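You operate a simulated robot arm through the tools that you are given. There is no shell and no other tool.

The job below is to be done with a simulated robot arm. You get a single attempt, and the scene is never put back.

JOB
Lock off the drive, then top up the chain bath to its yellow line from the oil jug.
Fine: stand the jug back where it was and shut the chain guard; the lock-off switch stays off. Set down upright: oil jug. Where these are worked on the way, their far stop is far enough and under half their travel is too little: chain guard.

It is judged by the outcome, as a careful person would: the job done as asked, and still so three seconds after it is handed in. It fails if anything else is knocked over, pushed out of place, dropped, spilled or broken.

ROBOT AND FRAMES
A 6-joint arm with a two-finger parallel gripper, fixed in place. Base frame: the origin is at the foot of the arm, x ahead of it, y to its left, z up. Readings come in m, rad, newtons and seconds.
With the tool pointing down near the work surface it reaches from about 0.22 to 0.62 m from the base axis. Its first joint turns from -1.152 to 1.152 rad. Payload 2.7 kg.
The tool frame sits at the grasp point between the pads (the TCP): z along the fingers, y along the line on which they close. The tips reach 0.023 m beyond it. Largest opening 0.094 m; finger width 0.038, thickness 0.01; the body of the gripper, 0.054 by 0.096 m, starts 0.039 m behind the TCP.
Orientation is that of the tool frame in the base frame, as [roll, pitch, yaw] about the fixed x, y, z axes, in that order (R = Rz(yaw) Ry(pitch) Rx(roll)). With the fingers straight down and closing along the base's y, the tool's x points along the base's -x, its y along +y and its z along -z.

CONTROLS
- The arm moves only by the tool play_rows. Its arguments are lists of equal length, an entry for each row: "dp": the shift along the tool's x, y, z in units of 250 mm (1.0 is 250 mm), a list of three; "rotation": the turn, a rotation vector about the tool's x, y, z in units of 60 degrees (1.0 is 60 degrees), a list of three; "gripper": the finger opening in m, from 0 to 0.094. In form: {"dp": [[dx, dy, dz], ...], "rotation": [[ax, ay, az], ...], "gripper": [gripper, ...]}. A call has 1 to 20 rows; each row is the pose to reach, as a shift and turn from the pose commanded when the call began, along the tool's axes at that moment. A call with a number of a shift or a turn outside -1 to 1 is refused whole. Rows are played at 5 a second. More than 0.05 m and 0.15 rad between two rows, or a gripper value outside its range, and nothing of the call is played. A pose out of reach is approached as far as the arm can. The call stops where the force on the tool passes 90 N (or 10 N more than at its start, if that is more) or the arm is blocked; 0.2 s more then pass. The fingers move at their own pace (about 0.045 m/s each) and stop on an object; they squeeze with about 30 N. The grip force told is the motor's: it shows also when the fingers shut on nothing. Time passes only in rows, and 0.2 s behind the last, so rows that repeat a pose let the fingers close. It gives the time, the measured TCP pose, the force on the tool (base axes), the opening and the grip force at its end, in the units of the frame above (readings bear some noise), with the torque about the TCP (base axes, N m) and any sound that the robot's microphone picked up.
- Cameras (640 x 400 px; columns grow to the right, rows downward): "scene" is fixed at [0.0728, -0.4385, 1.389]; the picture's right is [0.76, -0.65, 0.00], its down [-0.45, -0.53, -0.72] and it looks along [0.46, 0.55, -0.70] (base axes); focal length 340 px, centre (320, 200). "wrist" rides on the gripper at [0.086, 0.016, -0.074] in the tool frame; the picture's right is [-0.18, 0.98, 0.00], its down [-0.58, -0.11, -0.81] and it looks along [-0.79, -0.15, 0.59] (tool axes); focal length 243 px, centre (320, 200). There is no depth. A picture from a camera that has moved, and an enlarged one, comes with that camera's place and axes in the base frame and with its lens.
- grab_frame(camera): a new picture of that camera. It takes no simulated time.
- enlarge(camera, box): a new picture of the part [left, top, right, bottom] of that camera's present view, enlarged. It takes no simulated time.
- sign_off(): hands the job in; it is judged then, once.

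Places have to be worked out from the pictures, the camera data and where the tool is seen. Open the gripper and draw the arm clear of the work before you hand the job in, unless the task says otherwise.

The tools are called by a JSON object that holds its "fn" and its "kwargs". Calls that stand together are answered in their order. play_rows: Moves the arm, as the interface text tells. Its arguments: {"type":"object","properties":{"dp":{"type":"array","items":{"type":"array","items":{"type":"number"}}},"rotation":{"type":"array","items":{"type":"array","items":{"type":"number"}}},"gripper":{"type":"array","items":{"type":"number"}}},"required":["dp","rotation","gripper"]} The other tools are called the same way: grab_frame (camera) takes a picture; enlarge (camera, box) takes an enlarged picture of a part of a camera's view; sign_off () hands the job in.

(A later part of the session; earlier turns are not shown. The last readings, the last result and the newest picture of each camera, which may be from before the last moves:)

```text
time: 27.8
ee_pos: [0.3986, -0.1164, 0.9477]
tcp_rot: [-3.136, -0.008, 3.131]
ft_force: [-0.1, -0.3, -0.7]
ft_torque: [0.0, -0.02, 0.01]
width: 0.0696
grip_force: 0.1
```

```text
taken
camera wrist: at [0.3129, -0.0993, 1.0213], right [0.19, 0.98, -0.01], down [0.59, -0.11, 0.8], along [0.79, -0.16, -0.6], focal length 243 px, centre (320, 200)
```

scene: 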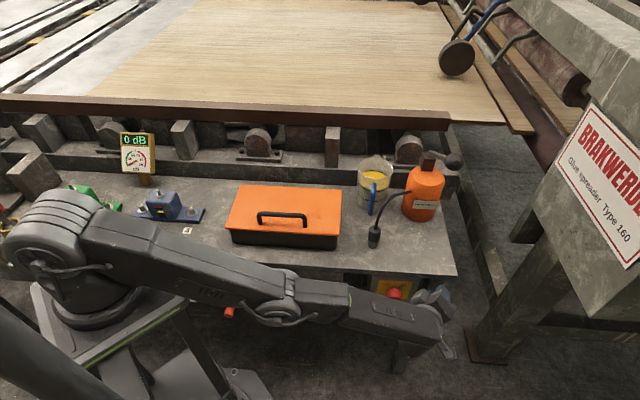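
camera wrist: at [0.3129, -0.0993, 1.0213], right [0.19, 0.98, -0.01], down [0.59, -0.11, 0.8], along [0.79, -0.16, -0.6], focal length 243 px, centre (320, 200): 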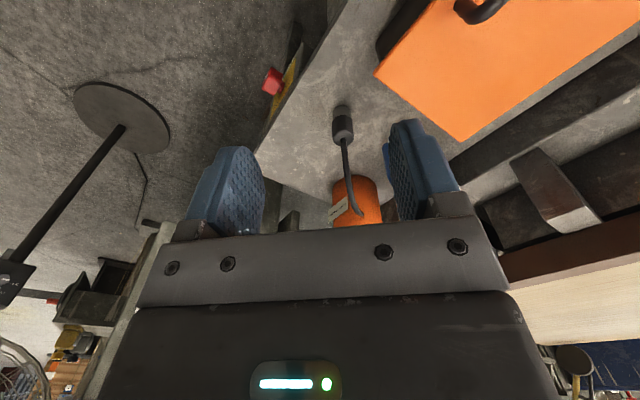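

Continuing to directly above the guard handle with the gripper closing across the bar.

{"fn": "play_rows", "kwargs": {"dp": [[0.022, 0.091, 0], [0.045, 0.182, 0], [0.067, 0.273, 0], [0.089, 0.363, 0], [0.111, 0.454, 0], [0.134, 0.545, 0], [0.156, 0.636, 0]], "rotation": [[0, 0, 0.105], [0, 0, 0.211], [0, 0, 0.316], [0, 0, 0.421], [0, 0, 0.526], [0, 0, 0.632], [0, 0, 0.737]], "gripper": [0.06, 0.06, 0.06, 0.06, 0.06, 0.06, 0.06]}}

{"fn": "grab_frame", "kwargs": {"camera": "wrist"}}

{"fn": "grab_frame", "kwargs": {"camera": "scene"}}

```text
time: 29.4
ee_pos: [0.3591, 0.0418, 0.9456]
tcp_rot: [-3.131, -0.003, 2.361]
ft_force: [0.6, 0.0, 0.2]
ft_torque: [-0.01, -0.01, 0.0]
width: 0.0597
grip_force: 0.0
```

```text
taken
camera wrist: at [0.3102, 0.1136, 1.0199], right [0.82, 0.57, -0.01], down [0.34, -0.48, 0.81], along [0.45, -0.67, -0.59], focal length 243 px, centre (320, 200)
```

wrist: 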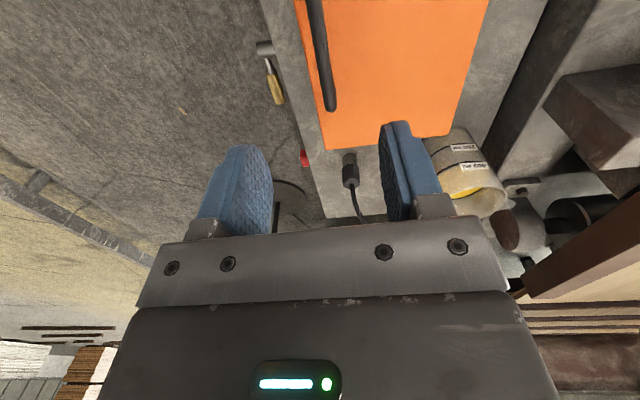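

```text
taken
```

scene: 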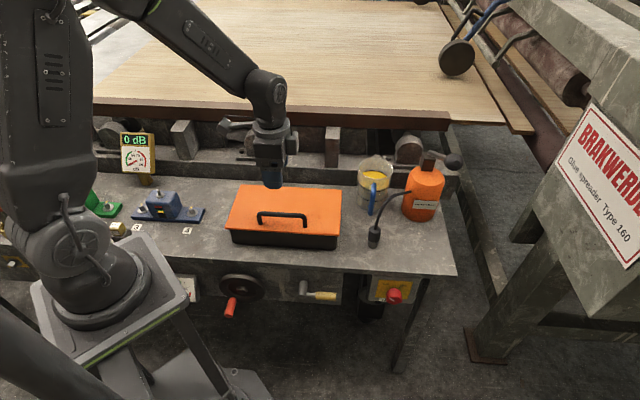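

{"fn": "enlarge", "kwargs": {"camera": "wrist", "box": [260, 0, 516, 160]}}

{"fn": "enlarge", "kwargs": {"camera": "wrist", "box": [420, 110, 516, 230]}}

{"fn": "enlarge", "kwargs": {"camera": "scene", "box": [220, 170, 348, 250]}}

```text
2.50 times, centred on (388, 80) of wrist
camera zoom: at [0.3102, 0.1136, 1.0199], right [0.82, 0.57, -0.01], down [0.34, -0.48, 0.81], along [0.45, -0.67, -0.59], focal length 606 px, centre (150, 500)
```

zoom: 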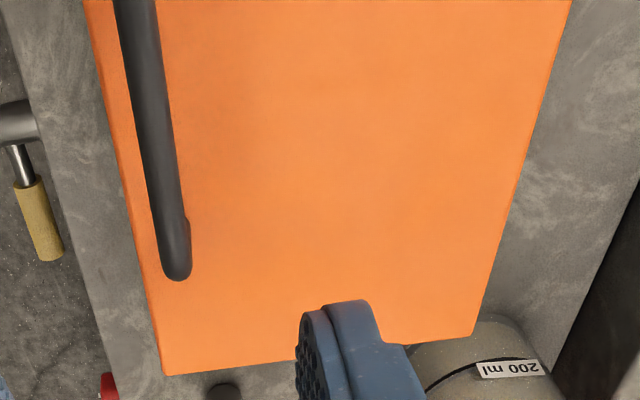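

```text
3.33 times, centred on (468, 170) of wrist
camera zoom: at [0.3102, 0.1136, 1.0199], right [0.82, 0.57, -0.01], down [0.34, -0.48, 0.81], along [0.45, -0.67, -0.59], focal length 809 px, centre (-173, 300)
```

zoom: 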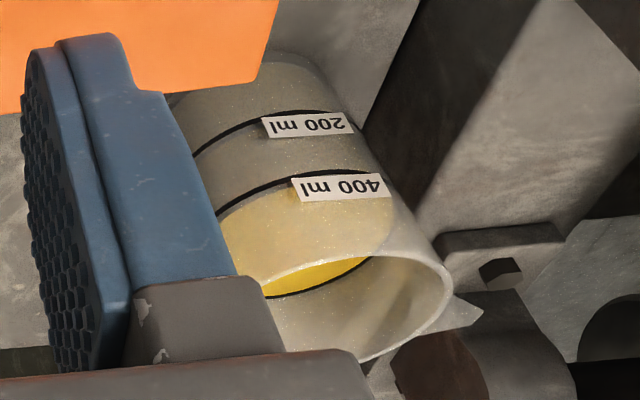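

```text
5.00 times, centred on (284, 210) of scene
camera zoom: at [0.0728, -0.4385, 1.389], right [0.76, -0.65, 0.0], down [-0.45, -0.53, -0.72], along [0.46, 0.55, -0.7], focal length 1698 px, centre (500, 150)
```

zoom: 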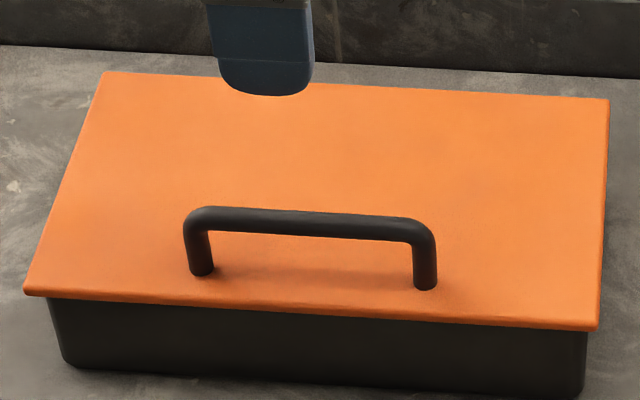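

The guard lid top is at z≈0.766, rear edge at 0.425 m and its handle bar at z≈0.798, ~12 mm thick; I descend so the fingers straddle the bar.

{"fn": "play_rows", "kwargs": {"dp": [[0, 0.002, 0.116], [0, 0.004, 0.233], [0, 0.006, 0.349], [0, 0.008, 0.466], [0, 0.01, 0.575], [0, 0.01, 0.575]], "rotation": [[0, 0, 0], [0, 0, 0], [0, 0, 0], [0, 0, 0], [0, 0, 0], [0, 0, 0]], "gripper": [0.06, 0.06, 0.06, 0.06, 0.06, 0.06]}}

{"fn": "grab_frame", "kwargs": {"camera": "wrist"}}

{"fn": "enlarge", "kwargs": {"camera": "scene", "box": [220, 160, 348, 240]}}

```text
time: 30.8
ee_pos: [0.3596, 0.0442, 0.8041]
tcp_rot: [-3.129, -0.005, 2.363]
ft_force: [-0.1, 0.7, -1.0]
ft_torque: [-0.01, -0.06, 0.01]
width: 0.06
grip_force: 0.0
```

```text
taken
camera wrist: at [0.3103, 0.1159, 0.8776], right [0.82, 0.57, -0.01], down [0.34, -0.48, 0.81], along [0.45, -0.67, -0.59], focal length 243 px, centre (320, 200)
```

wrist: 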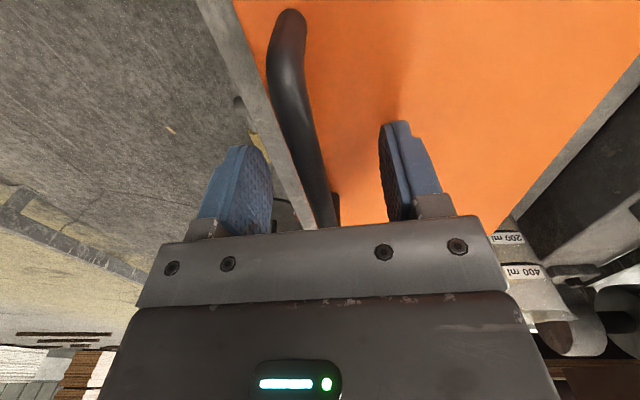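

```text
5.00 times, centred on (284, 200) of scene
camera zoom: at [0.0728, -0.4385, 1.389], right [0.76, -0.65, 0.0], down [-0.45, -0.53, -0.72], along [0.46, 0.55, -0.7], focal length 1698 px, centre (500, 200)
```

zoom: 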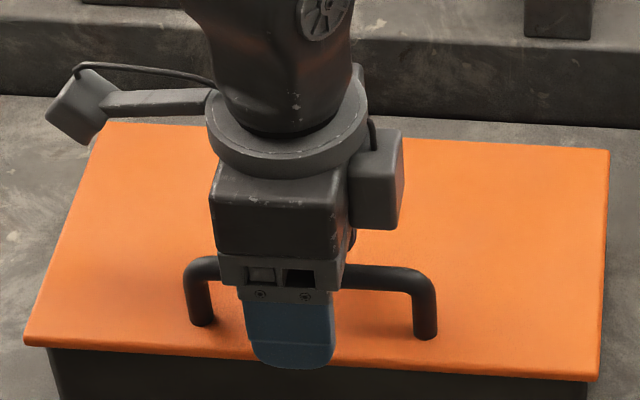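

The bar passes right through the TCP between the fingers. I close on it.

{"fn": "play_rows", "kwargs": {"dp": [[0, 0, 0], [0, 0, 0], [0, 0, 0], [0, 0, 0], [0, 0, 0]], "rotation": [[0, 0, 0], [0, 0, 0], [0, 0, 0], [0, 0, 0], [0, 0, 0]], "gripper": [0.005, 0.005, 0.005, 0.005, 0.005]}}

```text
time: 32.0
ee_pos: [0.3579, 0.0421, 0.8046]
tcp_rot: [-3.128, -0.006, 2.36]
ft_force: [-9.9, -14.5, 4.8]
ft_torque: [0.18, 0.14, -0.81]
width: 0.0116
grip_force: 44.5
```

Gripped (11.6 mm). I now try lifting the guard along an arc about its rear edge, a small first step to feel whether it hinges there.

{"fn": "play_rows", "kwargs": {"dp": [[0, -0.004, -0.025], [0, 0.008, -0.05], [0, 0.018, -0.074], [0, 0.028, -0.098]], "rotation": [[0, 0, 0], [0, 0, 0], [0, 0, 0], [0, 0, 0]], "gripper": [0.005, 0.005, 0.005, 0.005]}}

{"fn": "enlarge", "kwargs": {"camera": "scene", "box": [200, 140, 360, 260]}}

```text
time: 33.0
ee_pos: [0.3638, 0.0485, 0.8273]
tcp_rot: [-3.131, -0.004, 2.361]
ft_force: [-9.9, 7.4, -4.2]
ft_torque: [-0.26, -0.11, -1.61]
width: 0.0116
grip_force: 44.8
```

```text
3.33 times, centred on (280, 200) of scene
camera zoom: at [0.0726, -0.4383, 1.3891], right [0.76, -0.65, 0.0], down [-0.45, -0.53, -0.72], along [0.46, 0.55, -0.7], focal length 1132 px, centre (453, 200)
```

zoom: 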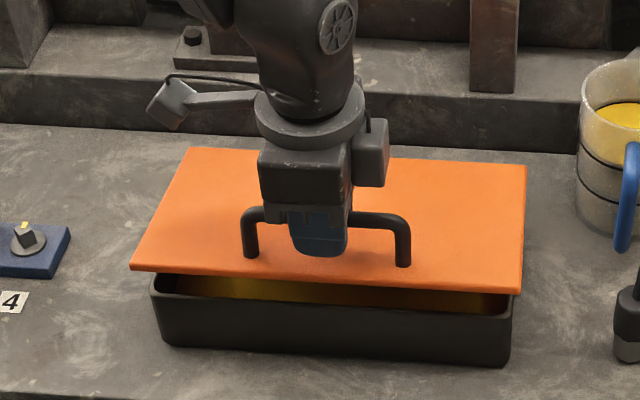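

The lid hinges at its rear edge and the bath with oil shows underneath. I continue along the arc to about 50°.

{"fn": "play_rows", "kwargs": {"dp": [[0, 0.025, -0.046], [0, 0.053, -0.09], [0, 0.085, -0.131], [0, 0.121, -0.169], [0, 0.16, -0.204], [0, 0.201, -0.236], [0, 0.245, -0.263], [0, 0.292, -0.287]], "rotation": [[0, 0, 0], [0, 0, 0], [0, 0, 0], [0, 0, 0], [0, 0, 0], [0, 0, 0], [0, 0, 0], [0, 0, 0]], "gripper": [0.005, 0.005, 0.005, 0.005, 0.005, 0.005, 0.005, 0.005]}}

{"fn": "enlarge", "kwargs": {"camera": "scene", "box": [200, 120, 360, 260]}}

```text
time: 34.8
ee_pos: [0.4178, 0.1007, 0.899]
tcp_rot: [-3.134, -0.001, 2.364]
ft_force: [-10.2, 0.4, 8.3]
ft_torque: [-0.56, -0.42, -1.68]
width: 0.0123
grip_force: 45.5
```

```text
2.86 times, centred on (280, 190) of scene
camera zoom: at [0.0724, -0.4385, 1.3891], right [0.76, -0.65, 0.0], down [-0.45, -0.53, -0.72], along [0.46, 0.55, -0.7], focal length 970 px, centre (434, 229)
```

zoom: 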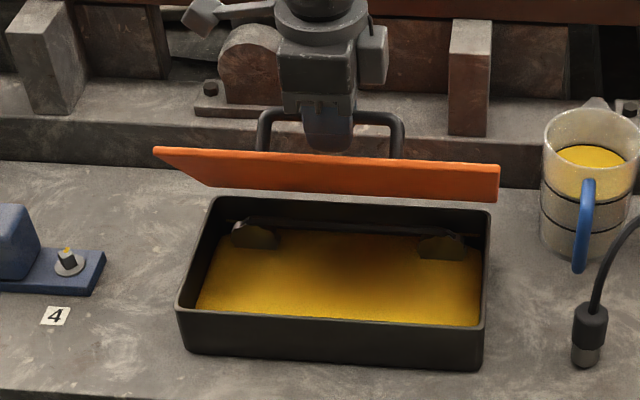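

The guard is about half open and the bath with oil and chain is visible. I continue the arc toward 90° and look.

{"fn": "play_rows", "kwargs": {"dp": [[0, 0.048, -0.02], [0, 0.098, -0.035], [0, 0.149, -0.046], [0, 0.201, -0.052], [0, 0.253, -0.054], [0, 0.305, -0.051], [0, 0.357, -0.044]], "rotation": [[0, 0, 0], [0, 0, 0], [0, 0, 0], [0, 0, 0], [0, 0, 0], [0, 0, 0], [0, 0, 0]], "gripper": [0.005, 0.005, 0.005, 0.005, 0.005, 0.005, 0.005]}}

{"fn": "enlarge", "kwargs": {"camera": "scene", "box": [200, 100, 360, 260]}}

{"fn": "grab_frame", "kwargs": {"camera": "wrist"}}

```text
time: 36.4
ee_pos: [0.4802, 0.1646, 0.9105]
tcp_rot: [-3.132, -0.002, 2.361]
ft_force: [5.1, -7.8, 2.2]
ft_torque: [-0.73, -0.55, -1.67]
width: 0.0121
grip_force: 44.3
```

```text
2.50 times, centred on (280, 180) of scene
camera zoom: at [0.0728, -0.4387, 1.389], right [0.76, -0.65, 0.0], down [-0.45, -0.53, -0.72], along [0.46, 0.55, -0.7], focal length 849 px, centre (420, 250)
```

zoom: 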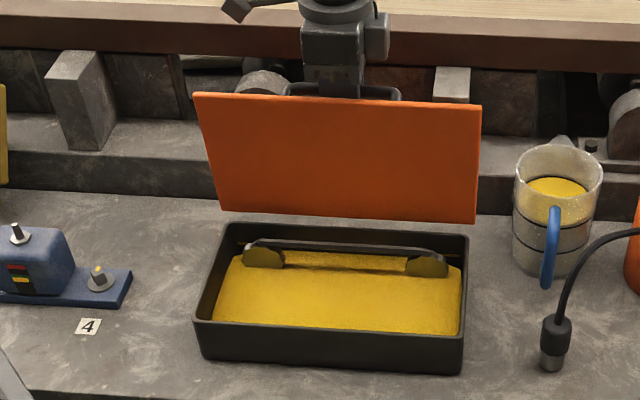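

```text
taken
camera wrist: at [0.4311, 0.2358, 0.9828], right [0.82, 0.57, -0.01], down [0.34, -0.48, 0.81], along [0.46, -0.67, -0.59], focal length 243 px, centre (320, 200)
```

wrist: 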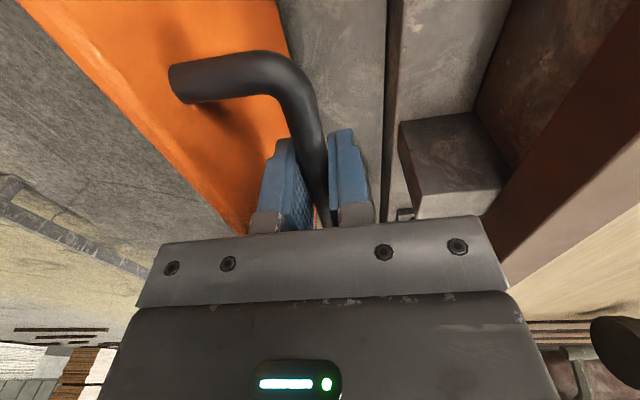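

Nearly vertical now. I carry on past vertical in small rows to find its stop.

{"fn": "play_rows", "kwargs": {"dp": [[0, 0.025, 0.005], [0, 0.051, 0.012], [0, 0.075, 0.019], [0, 0.1, 0.028]], "rotation": [[0, 0, 0], [0, 0, 0], [0, 0, 0], [0, 0, 0]], "gripper": [0.005, 0.005, 0.005, 0.005]}}

{"fn": "enlarge", "kwargs": {"camera": "scene", "box": [200, 100, 360, 260]}}

```text
time: 37.4
ee_pos: [0.4961, 0.1812, 0.9011]
tcp_rot: [-3.133, -0.001, 2.362]
ft_force: [9.0, -12.0, 2.7]
ft_torque: [-0.51, -0.37, -1.71]
width: 0.0121
grip_force: 45.2
```

```text
2.50 times, centred on (280, 180) of scene
camera zoom: at [0.0729, -0.4388, 1.3889], right [0.76, -0.65, 0.0], down [-0.45, -0.53, -0.72], along [0.46, 0.55, -0.7], focal length 849 px, centre (420, 250)
```

zoom: 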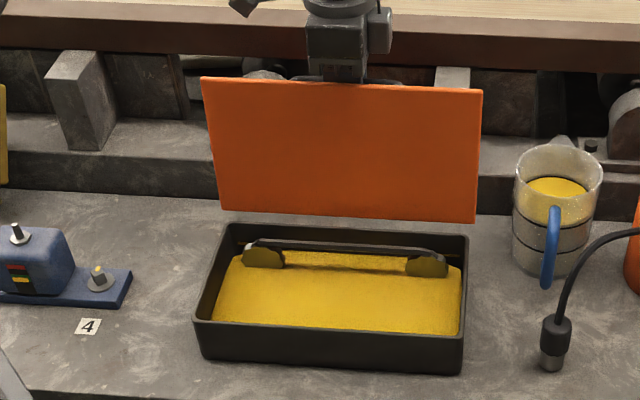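

{"fn": "play_rows", "kwargs": {"dp": [[0, 0.025, 0.01], [0, 0.049, 0.02], [0, 0.072, 0.032], [0, 0.095, 0.045]], "rotation": [[0, 0, 0], [0, 0, 0], [0, 0, 0], [0, 0, 0]], "gripper": [0.005, 0.005, 0.005, 0.005]}}

{"fn": "enlarge", "kwargs": {"camera": "scene", "box": [200, 100, 360, 260]}}

```text
time: 38.4
ee_pos: [0.5101, 0.1948, 0.8886]
tcp_rot: [-3.112, -0.01, 2.361]
ft_force: [-38.7, -36.8, 21.3]
ft_torque: [-0.34, -0.74, -1.02]
width: 0.0295
grip_force: 27.6
```

```text
2.50 times, centred on (280, 180) of scene
camera zoom: at [0.0714, -0.4396, 1.3888], right [0.76, -0.65, 0.0], down [-0.45, -0.53, -0.72], along [0.46, 0.55, -0.7], focal length 849 px, centre (420, 250)
```

zoom: 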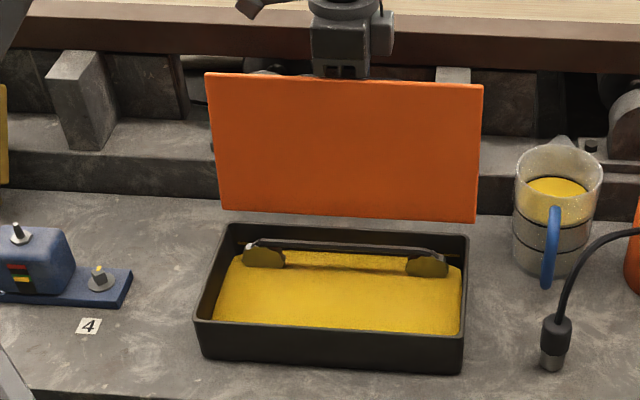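

The guard has met its stop (≈98–100°, fingers forced apart by the bar). I back off slightly to relieve it, then open just enough to release and rise.

{"fn": "play_rows", "kwargs": {"dp": [[0, -0.035, -0.016], [0, -0.066, -0.03], [0, -0.066, -0.03]], "rotation": [[0, 0, 0], [0, 0, 0], [0, 0, 0]], "gripper": [0.005, 0.005, 0.005]}}

```text
time: 39.2
ee_pos: [0.5017, 0.1887, 0.8972]
tcp_rot: [-3.133, -0.005, 2.362]
ft_force: [-9.5, 6.9, -11.4]
ft_torque: [-0.29, -0.45, -1.65]
width: 0.012
grip_force: 44.7
```

{"fn": "play_rows", "kwargs": {"dp": [[0, 0, 0], [0, 0, 0], [0, 0, 0], [0, 0, -0.06], [0, 0, -0.14], [0, 0, -0.24], [0, 0, -0.36]], "rotation": [[0, 0, 0], [0, 0, 0], [0, 0, 0], [0, 0, 0], [0, 0, 0], [0, 0, 0], [0, 0, 0]], "gripper": [0.028, 0.028, 0.028, 0.028, 0.028, 0.028, 0.028]}}

{"fn": "grab_frame", "kwargs": {"camera": "wrist"}}

{"fn": "enlarge", "kwargs": {"camera": "scene", "box": [200, 100, 360, 260]}}

```text
time: 40.8
ee_pos: [0.5022, 0.1879, 0.9882]
tcp_rot: [-3.131, -0.004, 2.362]
ft_force: [0.3, 0.1, 0.6]
ft_torque: [0.02, 0.0, -0.01]
width: 0.0278
grip_force: 0.0
```

```text
taken
camera wrist: at [0.4534, 0.2605, 1.0618], right [0.82, 0.57, -0.01], down [0.35, -0.48, 0.81], along [0.45, -0.67, -0.59], focal length 243 px, centre (320, 200)
```

wrist: 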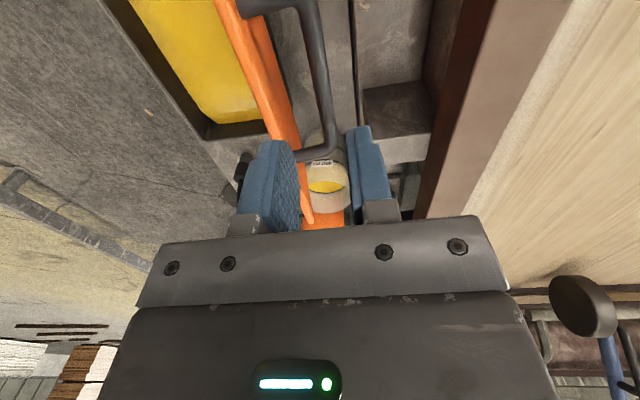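

```text
2.50 times, centred on (280, 180) of scene
camera zoom: at [0.0728, -0.4385, 1.389], right [0.76, -0.65, 0.0], down [-0.45, -0.53, -0.72], along [0.46, 0.55, -0.7], focal length 849 px, centre (420, 250)
```

zoom: 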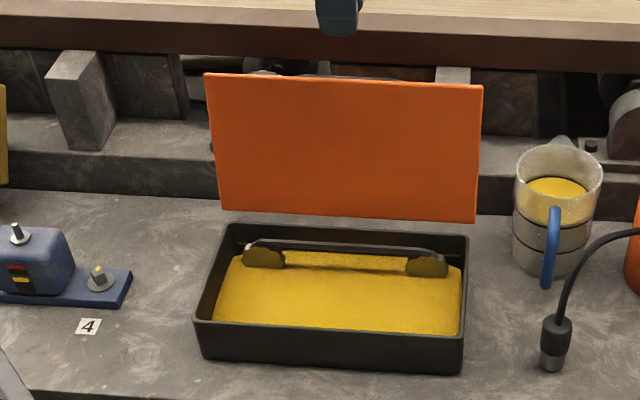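

The guard stays open past vertical on its stop. Now I look for the yellow line in the bath.

{"fn": "enlarge", "kwargs": {"camera": "scene", "box": [240, 180, 328, 255]}}

{"fn": "enlarge", "kwargs": {"camera": "scene", "box": [290, 185, 330, 210]}}

{"fn": "enlarge", "kwargs": {"camera": "scene", "box": [245, 185, 285, 210]}}

{"fn": "enlarge", "kwargs": {"camera": "wrist", "box": [110, 0, 350, 150]}}

```text
5.33 times, centred on (284, 218) of scene
camera zoom: at [0.0728, -0.4385, 1.389], right [0.76, -0.65, 0.0], down [-0.45, -0.53, -0.72], along [0.46, 0.55, -0.7], focal length 1812 px, centre (512, 107)
```

zoom: 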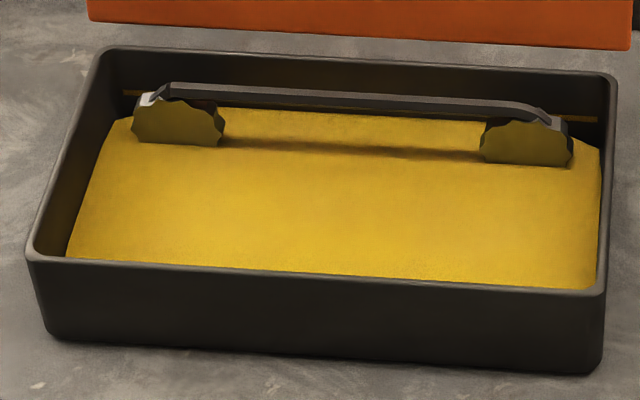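

```text
16.00 times, centred on (310, 198) of scene
camera zoom: at [0.0728, -0.4385, 1.389], right [0.76, -0.65, 0.0], down [-0.45, -0.53, -0.72], along [0.46, 0.55, -0.7], focal length 5434 px, centre (480, 240)
```

zoom: 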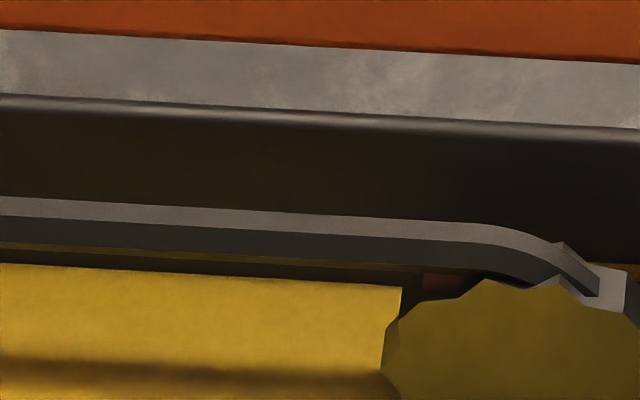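

```text
16.00 times, centred on (265, 198) of scene
camera zoom: at [0.0728, -0.4385, 1.389], right [0.76, -0.65, 0.0], down [-0.45, -0.53, -0.72], along [0.46, 0.55, -0.7], focal length 5434 px, centre (1200, 240)
```

zoom: 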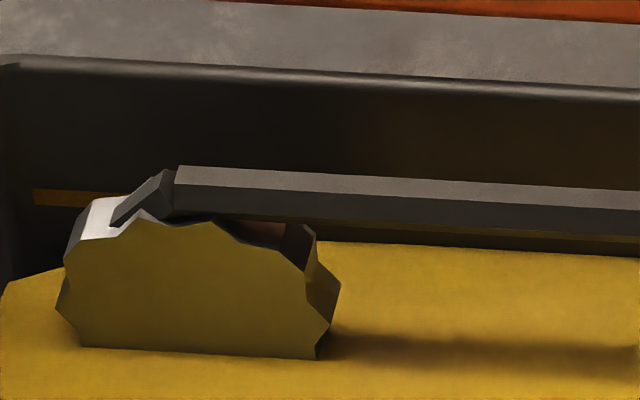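

```text
2.67 times, centred on (230, 75) of wrist
camera zoom: at [0.4534, 0.2605, 1.0618], right [0.82, 0.57, -0.01], down [0.35, -0.48, 0.81], along [0.45, -0.67, -0.59], focal length 647 px, centre (560, 533)
```

zoom: 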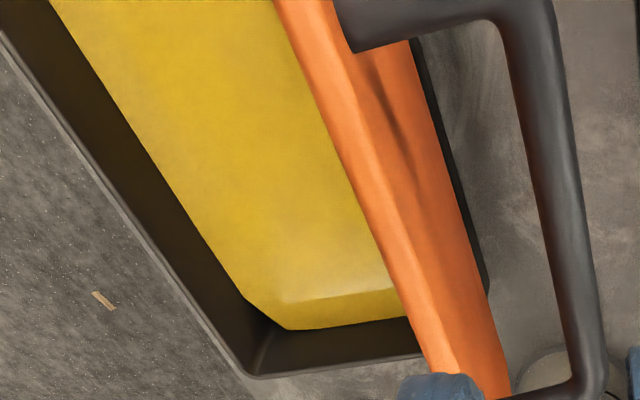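

The oil surface is roughly 6 mm below the yellow line on the bath's rear inner wall (roughly 200 ml over the bath area), and the jug has 200/400 ml marks to gauge by. Next I go to look closely at the jug handle and the grease nozzle in front of it.

{"fn": "play_rows", "kwargs": {"dp": [[-0.048, -0.12, -0.06], [-0.095, -0.241, -0.12], [-0.143, -0.361, -0.12], [-0.19, -0.482, -0.12], [-0.238, -0.602, -0.12], [-0.285, -0.723, -0.12], [-0.333, -0.843, -0.12], [-0.38, -0.964, -0.12]], "rotation": [[0, 0, -0.094], [0, 0, -0.188], [0, 0, -0.281], [0, 0, -0.375], [0, 0, -0.469], [0, 0, -0.563], [0, 0, -0.656], [0, 0, -0.75]], "gripper": [0.028, 0.05, 0.09, 0.09, 0.09, 0.09, 0.09, 0.09]}}

{"fn": "play_rows", "kwargs": {"dp": [[-0.075, -0.033, 0.029], [-0.151, -0.066, 0.057], [-0.226, -0.099, 0.086], [-0.302, -0.133, 0.114], [-0.377, -0.166, 0.143], [-0.453, -0.199, 0.171], [-0.528, -0.232, 0.2]], "rotation": [[0, 0, -0.107], [0, 0, -0.214], [0, 0, -0.321], [0, 0, -0.429], [0, 0, -0.536], [0, 0, -0.643], [0, 0, -0.75]], "gripper": [0.09, 0.09, 0.09, 0.09, 0.09, 0.09, 0.09]}}

{"fn": "grab_frame", "kwargs": {"camera": "wrist"}}

{"fn": "grab_frame", "kwargs": {"camera": "scene"}}

```text
time: 42.6
ee_pos: [0.401, -0.053, 1.0191]
tcp_rot: [-3.137, -0.009, -3.133]
ft_force: [-1.0, -0.4, -0.1]
ft_torque: [-0.02, -0.01, 0.02]
width: 0.09
grip_force: 0.2
```

```text
time: 44.2
ee_pos: [0.5341, -0.1091, 0.9682]
tcp_rot: [3.137, -0.011, -2.346]
ft_force: [-0.6, 0.2, -0.4]
ft_torque: [0.01, 0.03, 0.02]
width: 0.09
grip_force: 0.0
```

```text
taken
camera wrist: at [0.4627, -0.1598, 1.0428], right [-0.57, 0.82, 0.0], down [0.49, 0.34, 0.8], along [0.66, 0.46, -0.6], focal length 243 px, centre (320, 200)
```

wrist: 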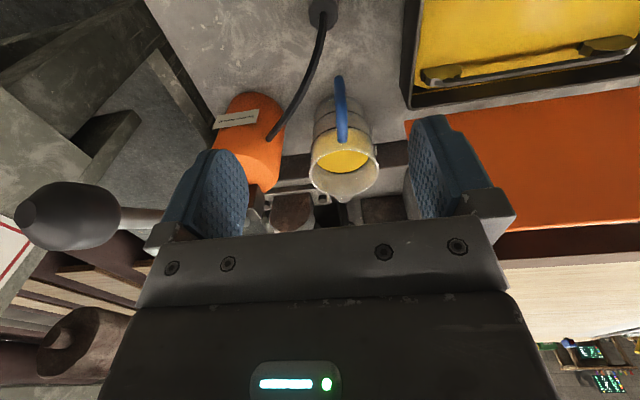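

```text
taken
```

scene: 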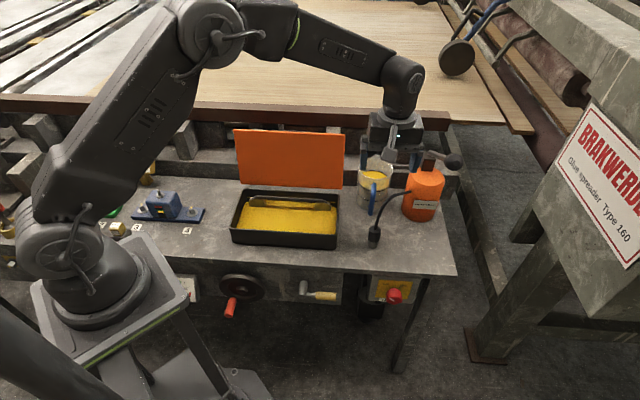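

{"fn": "enlarge", "kwargs": {"camera": "wrist", "box": [200, 0, 408, 208]}}

{"fn": "enlarge", "kwargs": {"camera": "scene", "box": [345, 140, 457, 260]}}

{"fn": "enlarge", "kwargs": {"camera": "wrist", "box": [400, 0, 640, 120]}}

```text
1.92 times, centred on (304, 104) of wrist
camera zoom: at [0.4627, -0.1598, 1.0428], right [-0.57, 0.82, 0.0], down [0.49, 0.34, 0.8], along [0.66, 0.46, -0.6], focal length 467 px, centre (351, 385)
```

zoom: 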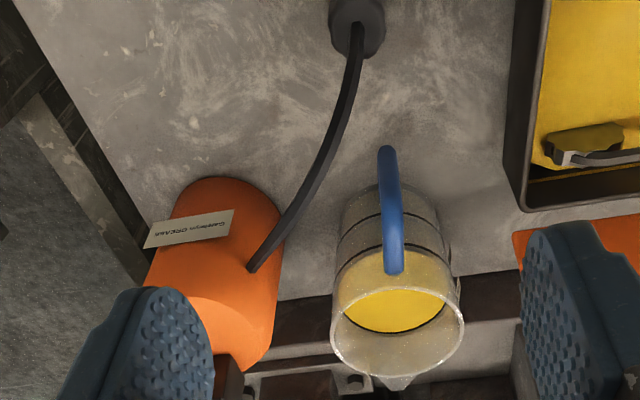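

```text
3.33 times, centred on (401, 200) of scene
camera zoom: at [0.0727, -0.4385, 1.389], right [0.76, -0.65, 0.0], down [-0.45, -0.53, -0.72], along [0.46, 0.55, -0.7], focal length 1132 px, centre (50, 200)
```

zoom: 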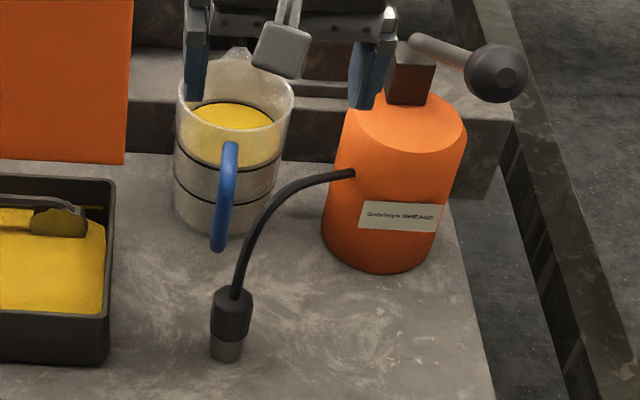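

```text
2.67 times, centred on (520, 60) of wrist
camera zoom: at [0.4627, -0.1598, 1.0428], right [-0.57, 0.82, 0.0], down [0.49, 0.34, 0.8], along [0.66, 0.46, -0.6], focal length 647 px, centre (-213, 573)
```

zoom: 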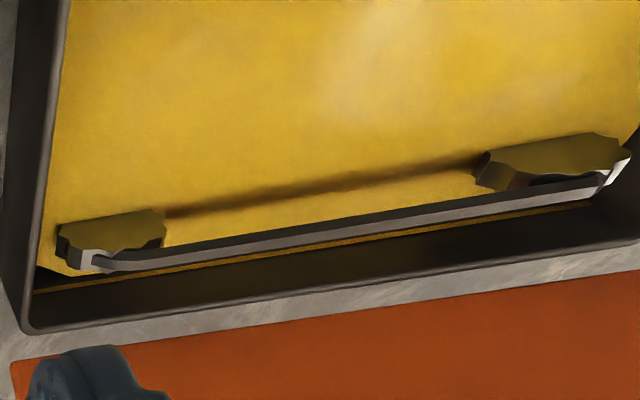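

Both views agree: the jug axis is near (0.644,0.007), its handle is a C with the outer bar near (0.578,-0.05) at z≈0.73–0.785, and the grease hose passes just right of it (peak z≈0.80, along y≈-0.097). I move above the handle for a close look before a straight-down grasp.

{"fn": "play_rows", "kwargs": {"dp": [[-0.085, 0.009, 0.068], [-0.169, 0.019, 0.136], [-0.254, 0.028, 0.204], [-0.338, 0.037, 0.272], [-0.338, 0.037, 0.272]], "rotation": [[0, -0.003, 0.019], [0, -0.005, 0.038], [0, -0.008, 0.056], [0, -0.0105, 0.075], [0, -0.0105, 0.075]], "gripper": [0.06, 0.05, 0.045, 0.045, 0.045]}}

{"fn": "grab_frame", "kwargs": {"camera": "wrist"}}

{"fn": "enlarge", "kwargs": {"camera": "wrist", "box": [220, 0, 420, 125]}}

{"fn": "enlarge", "kwargs": {"camera": "scene", "box": [345, 140, 457, 260]}}

```text
time: 45.4
ee_pos: [0.5875, -0.0427, 0.9013]
tcp_rot: [3.14, 0.0, -2.427]
ft_force: [-0.4, 0.0, -0.3]
ft_torque: [0.02, 0.01, -0.04]
width: 0.0449
grip_force: 0.1
```

```text
taken
camera wrist: at [0.5113, -0.0881, 0.9736], right [-0.5, 0.86, 0.0], down [0.51, 0.3, 0.81], along [0.7, 0.41, -0.59], focal length 243 px, centre (320, 200)
```

wrist: 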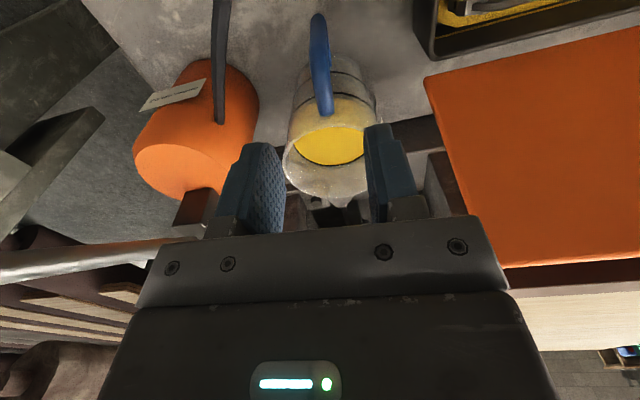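

```text
3.20 times, centred on (320, 62) of wrist
camera zoom: at [0.5113, -0.0881, 0.9736], right [-0.5, 0.86, 0.0], down [0.51, 0.3, 0.81], along [0.7, 0.41, -0.59], focal length 776 px, centre (320, 640)
```

zoom: 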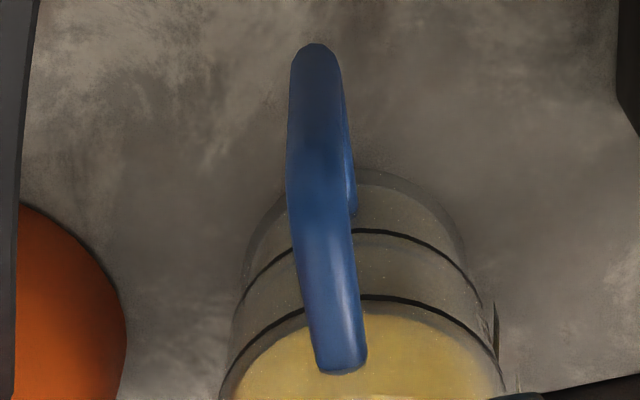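

```text
3.33 times, centred on (401, 200) of scene
camera zoom: at [0.0728, -0.4385, 1.389], right [0.76, -0.65, 0.0], down [-0.45, -0.53, -0.72], along [0.46, 0.55, -0.7], focal length 1132 px, centre (50, 200)
```

zoom: 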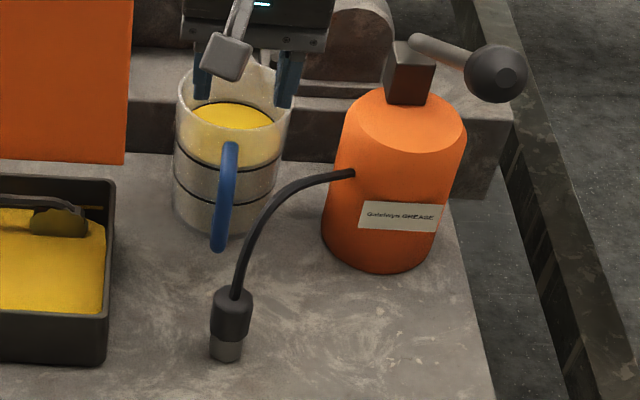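

{"fn": "enlarge", "kwargs": {"camera": "wrist", "box": [160, 0, 352, 140]}}

{"fn": "enlarge", "kwargs": {"camera": "scene", "box": [360, 180, 424, 250]}}

```text
2.86 times, centred on (256, 70) of wrist
camera zoom: at [0.5113, -0.0881, 0.9736], right [-0.5, 0.86, 0.0], down [0.51, 0.3, 0.81], along [0.7, 0.41, -0.59], focal length 693 px, centre (503, 571)
```

zoom: 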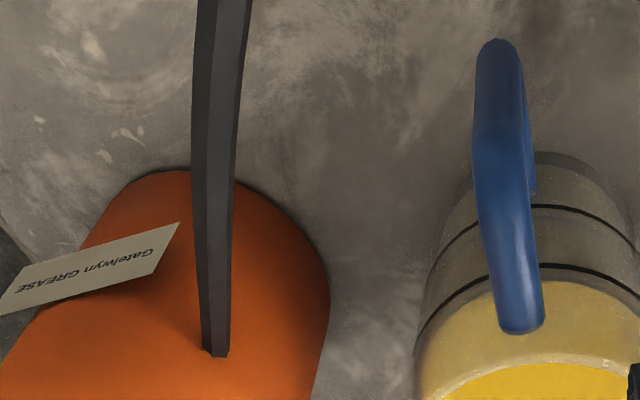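

```text
5.71 times, centred on (392, 215) of scene
camera zoom: at [0.0728, -0.4385, 1.389], right [0.76, -0.65, 0.0], down [-0.45, -0.53, -0.72], along [0.46, 0.55, -0.7], focal length 1941 px, centre (-91, 114)
```

zoom: 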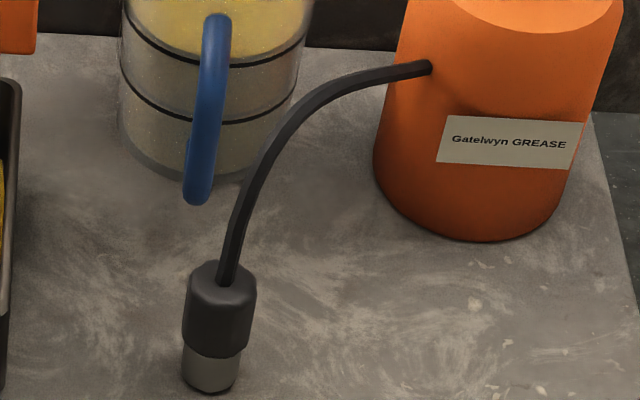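

Careful triangulation shows the grease hose arches up to z≈0.84 along y≈-0.105, so I lean the gripper 12° forward over the jug to keep its body clear of the hose, and come down in two stages. First stage to z≈0.81.

{"fn": "play_rows", "kwargs": {"dp": [[-0.003, 0, 0], [-0.007, 0, 0], [-0.007, 0, 0.09], [-0.007, 0, 0.18], [-0.007, 0, 0.27], [-0.007, 0, 0.36], [-0.007, 0, 0.36]], "rotation": [[0, 0.1, 0], [0, 0.2, 0], [0, 0.2, 0], [0, 0.2, 0], [0, 0.2, 0], [0, 0.2, 0], [0, 0.2, 0]], "gripper": [0.036, 0.036, 0.036, 0.036, 0.036, 0.036, 0.036]}}

{"fn": "grab_frame", "kwargs": {"camera": "wrist"}}

{"fn": "enlarge", "kwargs": {"camera": "scene", "box": [345, 130, 457, 250]}}

```text
time: 47.0
ee_pos: [0.5876, -0.0409, 0.8091]
tcp_rot: [3.14, -0.209, -2.428]
ft_force: [0.7, -0.3, -0.8]
ft_torque: [-0.02, -0.01, 0.01]
width: 0.036
grip_force: 0.0
```

```text
taken
camera wrist: at [0.5252, -0.0741, 0.8988], right [-0.51, 0.86, -0.04], down [0.63, 0.4, 0.67], along [0.59, 0.32, -0.74], focal length 243 px, centre (320, 200)
```

wrist: 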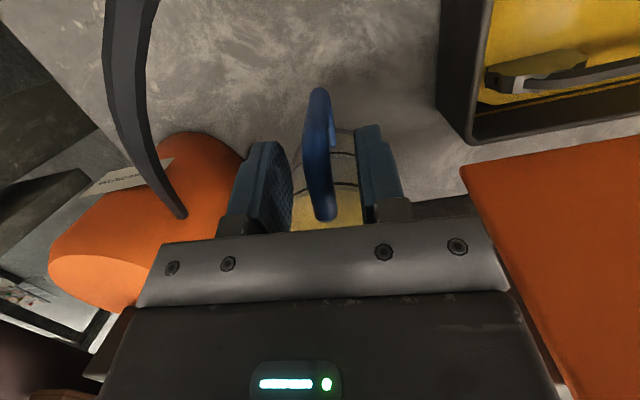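

```text
3.33 times, centred on (401, 190) of scene
camera zoom: at [0.0728, -0.4385, 1.389], right [0.76, -0.65, 0.0], down [-0.45, -0.53, -0.72], along [0.46, 0.55, -0.7], focal length 1132 px, centre (50, 233)
```

zoom: 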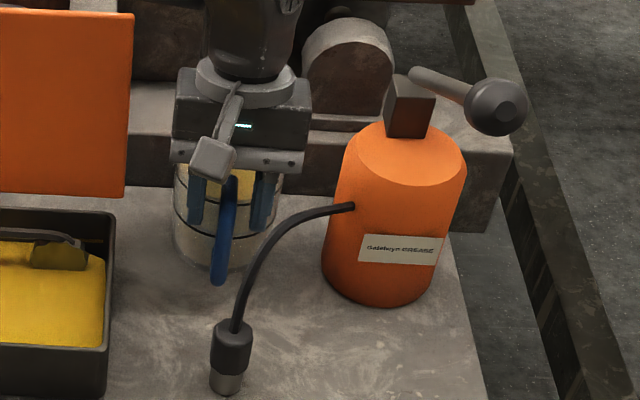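

Handle is centred between the fingers and the gripper is clear of the hose. I descend the last ~27 mm.

{"fn": "play_rows", "kwargs": {"dp": [[-0.007, 0, 0.035], [-0.015, 0, 0.07], [-0.022, 0, 0.106], [-0.022, 0, 0.106]], "rotation": [[0, 0, 0], [0, 0, 0], [0, 0, 0], [0, 0, 0]], "gripper": [0.036, 0.036, 0.036, 0.036]}}

{"fn": "grab_frame", "kwargs": {"camera": "wrist"}}

{"fn": "enlarge", "kwargs": {"camera": "scene", "box": [345, 130, 457, 250]}}

```text
time: 48.0
ee_pos: [0.5895, -0.0409, 0.7911]
tcp_rot: [-3.132, -0.197, -2.43]
ft_force: [-11.3, -2.3, 47.8]
ft_torque: [1.74, -1.03, 0.41]
width: 0.0361
grip_force: 0.1
```

```text
taken
camera wrist: at [0.5266, -0.0748, 0.88], right [-0.51, 0.86, -0.04], down [0.62, 0.4, 0.68], along [0.6, 0.32, -0.73], focal length 243 px, centre (320, 200)
```

wrist: 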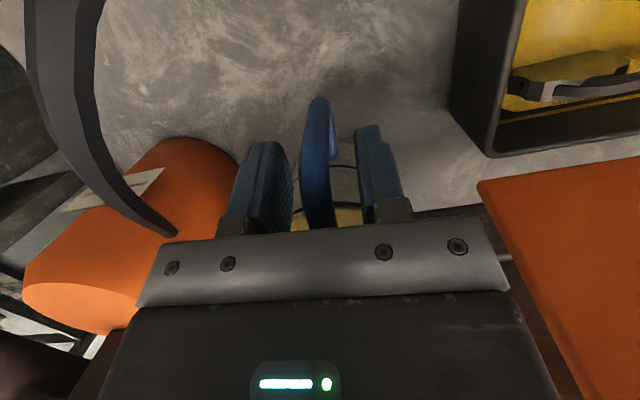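

```text
3.33 times, centred on (401, 190) of scene
camera zoom: at [0.0716, -0.4385, 1.3891], right [0.76, -0.65, 0.0], down [-0.45, -0.53, -0.72], along [0.46, 0.55, -0.7], focal length 1132 px, centre (50, 233)
```

zoom: 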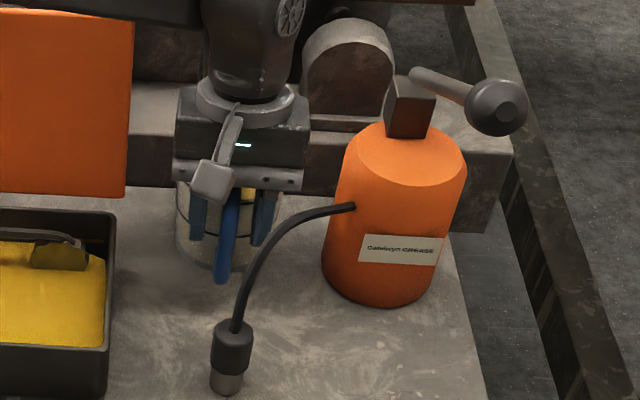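

The palm's front edge touched the jug rim (≈48 N down, contact point computed ~34 mm ahead), so the rim is a bit higher than I thought. I lift 15 mm off it and check the jug hasn't shifted.

{"fn": "play_rows", "kwargs": {"dp": [[0.006, 0, -0.029], [0.0125, 0, -0.059], [0.0125, 0, -0.059]], "rotation": [[0, 0, 0], [0, 0, 0], [0, 0, 0]], "gripper": [0.036, 0.036, 0.036]}}

{"fn": "enlarge", "kwargs": {"camera": "wrist", "box": [220, 80, 420, 240]}}

{"fn": "enlarge", "kwargs": {"camera": "scene", "box": [345, 150, 425, 240]}}

```text
time: 48.8
ee_pos: [0.587, -0.0418, 0.7968]
tcp_rot: [3.136, -0.212, -2.429]
ft_force: [-0.6, 0.7, 0.2]
ft_torque: [0.01, 0.01, 0.02]
width: 0.036
grip_force: 0.1
```

```text
2.50 times, centred on (320, 160) of wrist
camera zoom: at [0.5241, -0.0752, 0.8867], right [-0.51, 0.86, -0.03], down [0.63, 0.4, 0.67], along [0.59, 0.32, -0.74], focal length 606 px, centre (320, 300)
```

zoom: 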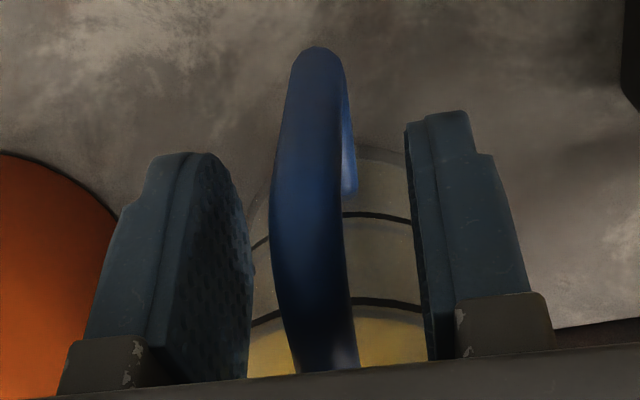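

```text
4.44 times, centred on (385, 195) of scene
camera zoom: at [0.0728, -0.4385, 1.389], right [0.76, -0.65, 0.0], down [-0.45, -0.53, -0.72], along [0.46, 0.55, -0.7], focal length 1510 px, centre (31, 222)
```

zoom: 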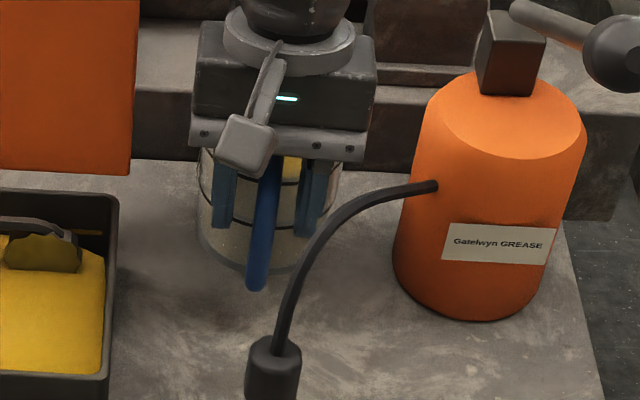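

No contact force now and the jug looks unmoved; the handle is ~2 mm right of centre. I shift by that and close the fingers on the handle.

{"fn": "play_rows", "kwargs": {"dp": [[0, -0.008, 0], [0, -0.008, 0], [0, -0.008, 0], [0, -0.008, 0], [0, -0.008, 0], [0, -0.008, 0]], "rotation": [[0, 0, 0], [0, 0, 0], [0, 0, 0], [0, 0, 0], [0, 0, 0], [0, 0, 0]], "gripper": [0.036, 0.026, 0.015, 0.005, 0.0, 0.0]}}

{"fn": "grab_frame", "kwargs": {"camera": "wrist"}}

{"fn": "enlarge", "kwargs": {"camera": "scene", "box": [345, 150, 425, 240]}}

```text
time: 50.2
ee_pos: [0.5881, -0.0436, 0.7974]
tcp_rot: [3.136, -0.209, -2.427]
ft_force: [0.6, -0.6, 0.7]
ft_torque: [-0.09, 0.0, -0.05]
width: 0.0127
grip_force: 29.5
```

```text
taken
camera wrist: at [0.5263, -0.077, 0.8873], right [-0.51, 0.86, -0.04], down [0.63, 0.4, 0.67], along [0.59, 0.32, -0.74], focal length 243 px, centre (320, 200)
```

wrist: 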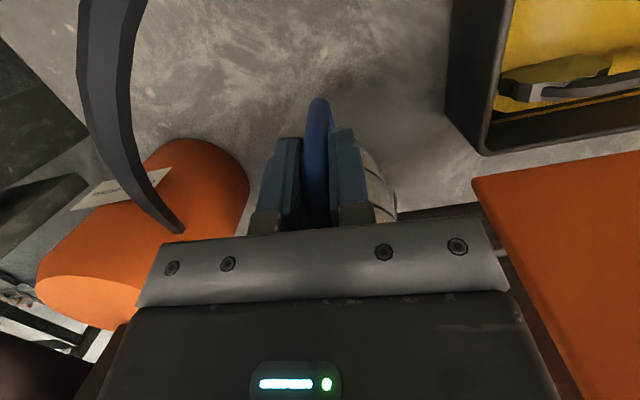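

```text
4.44 times, centred on (385, 195) of scene
camera zoom: at [0.0728, -0.4385, 1.389], right [0.76, -0.65, 0.0], down [-0.45, -0.53, -0.72], along [0.46, 0.55, -0.7], focal length 1510 px, centre (31, 222)
```

zoom: 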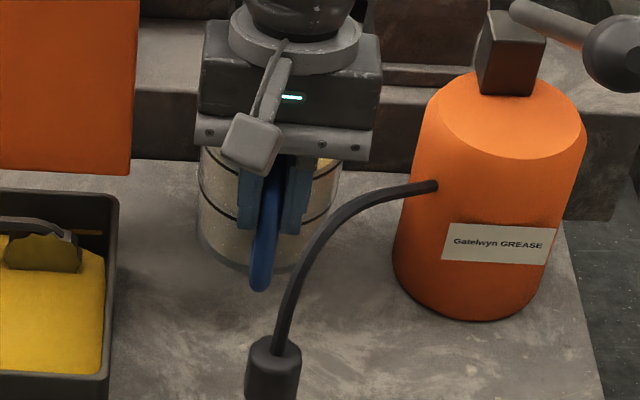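

Firm grip on the handle (12.7 mm) with no side force. I lift 3 cm straight up as a test.

{"fn": "play_rows", "kwargs": {"dp": [[0.004, 0, -0.02], [0.0125, 0, -0.0587], [0.0249, 0, -0.1174], [0.0249, 0, -0.1174]], "rotation": [[0, 0, 0], [0, 0, 0], [0, 0, 0], [0, 0, 0]], "gripper": [0, 0, 0, 0]}}

{"fn": "grab_frame", "kwargs": {"camera": "wrist"}}

{"fn": "enlarge", "kwargs": {"camera": "scene", "box": [345, 140, 425, 230]}}

```text
time: 51.2
ee_pos: [0.5895, -0.0438, 0.8283]
tcp_rot: [3.139, -0.208, -2.429]
ft_force: [1.3, -0.6, -4.1]
ft_torque: [-0.14, 0.18, -0.02]
width: 0.0123
grip_force: 29.9
```

```text
taken
camera wrist: at [0.526, -0.0767, 0.9174], right [-0.51, 0.86, -0.04], down [0.63, 0.4, 0.67], along [0.59, 0.32, -0.74], focal length 243 px, centre (320, 200)
```

wrist: 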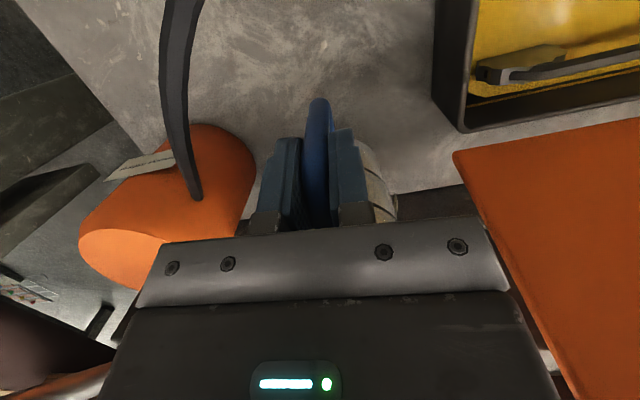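

```text
4.44 times, centred on (385, 185) of scene
camera zoom: at [0.0728, -0.4385, 1.389], right [0.76, -0.65, 0.0], down [-0.45, -0.53, -0.72], along [0.46, 0.55, -0.7], focal length 1510 px, centre (31, 267)
```

zoom: 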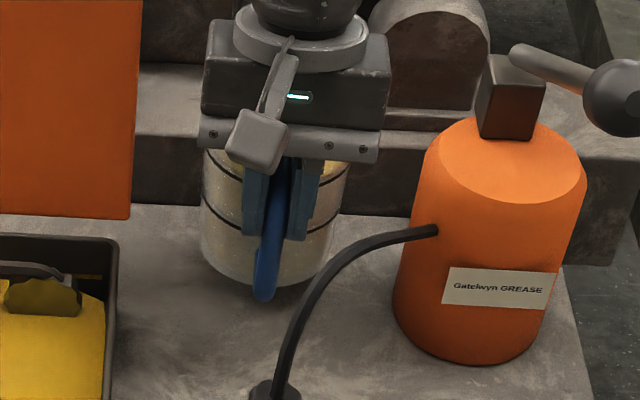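

The jug lifts cleanly (about 4 N). I raise it well above hose and bath, then carry it between the hose and the open guard to a spot in front of the bath.

{"fn": "play_rows", "kwargs": {"dp": [[0.013, 0, -0.06], [0.034, 0, -0.159], [0.057, 0, -0.27], [0.08, 0, -0.375], [0.095, 0, -0.45], [0.1013, 0, -0.4774]], "rotation": [[0, 0, 0], [0, 0, 0], [0, 0, 0], [0, 0, 0], [0, 0, 0], [0, 0, 0]], "gripper": [0, 0, 0, 0, 0, 0]}}

{"fn": "play_rows", "kwargs": {"dp": [[0.085, 0.022, 0.018], [0.195, 0.051, 0.041], [0.3, 0.078, 0.064], [0.36, 0.115, 0.076], [0.435, 0.21, 0.092], [0.51, 0.307, 0.108], [0.588, 0.405, 0.125], [0.665, 0.503, 0.141], [0.74, 0.598, 0.157], [0.78, 0.65, 0.166], [0.796, 0.67, 0.169]], "rotation": [[0, 0, 0], [0, 0, 0], [0, 0, 0], [0, 0, 0], [0, 0, 0], [0, 0, 0], [0, 0, 0], [0, 0, 0], [0, 0, 0], [0, 0, 0], [0, 0, 0]], "gripper": [0, 0, 0, 0, 0, 0, 0, 0, 0, 0, 0]}}

{"fn": "grab_frame", "kwargs": {"camera": "scene"}}

{"fn": "grab_frame", "kwargs": {"camera": "wrist"}}

```text
time: 52.6
ee_pos: [0.5887, -0.0434, 0.9489]
tcp_rot: [3.138, -0.208, -2.426]
ft_force: [0.7, -0.4, -4.8]
ft_torque: [-0.17, 0.2, 0.02]
width: 0.0125
grip_force: 30.0
```

```text
time: 55.0
ee_pos: [0.3247, -0.0495, 0.9486]
tcp_rot: [3.139, -0.208, -2.429]
ft_force: [-0.3, -1.2, -4.6]
ft_torque: [-0.2, 0.17, 0.02]
width: 0.0125
grip_force: 29.4
```

```text
taken
```

scene: 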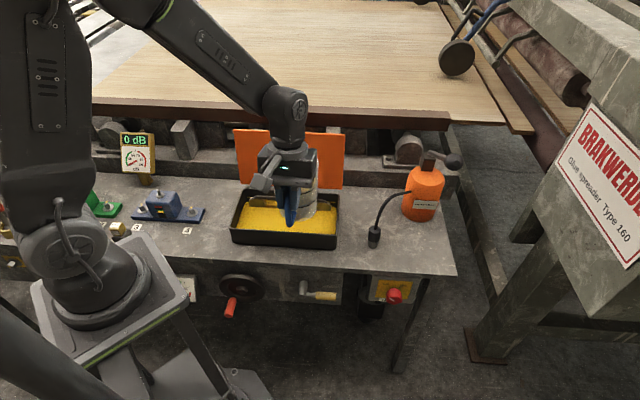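

```text
taken
camera wrist: at [0.2627, -0.0827, 1.0398], right [-0.51, 0.86, -0.04], down [0.63, 0.4, 0.67], along [0.59, 0.32, -0.74], focal length 243 px, centre (320, 200)
```

wrist: 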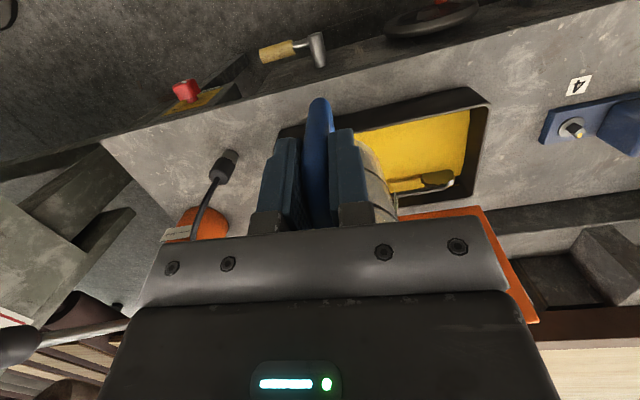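

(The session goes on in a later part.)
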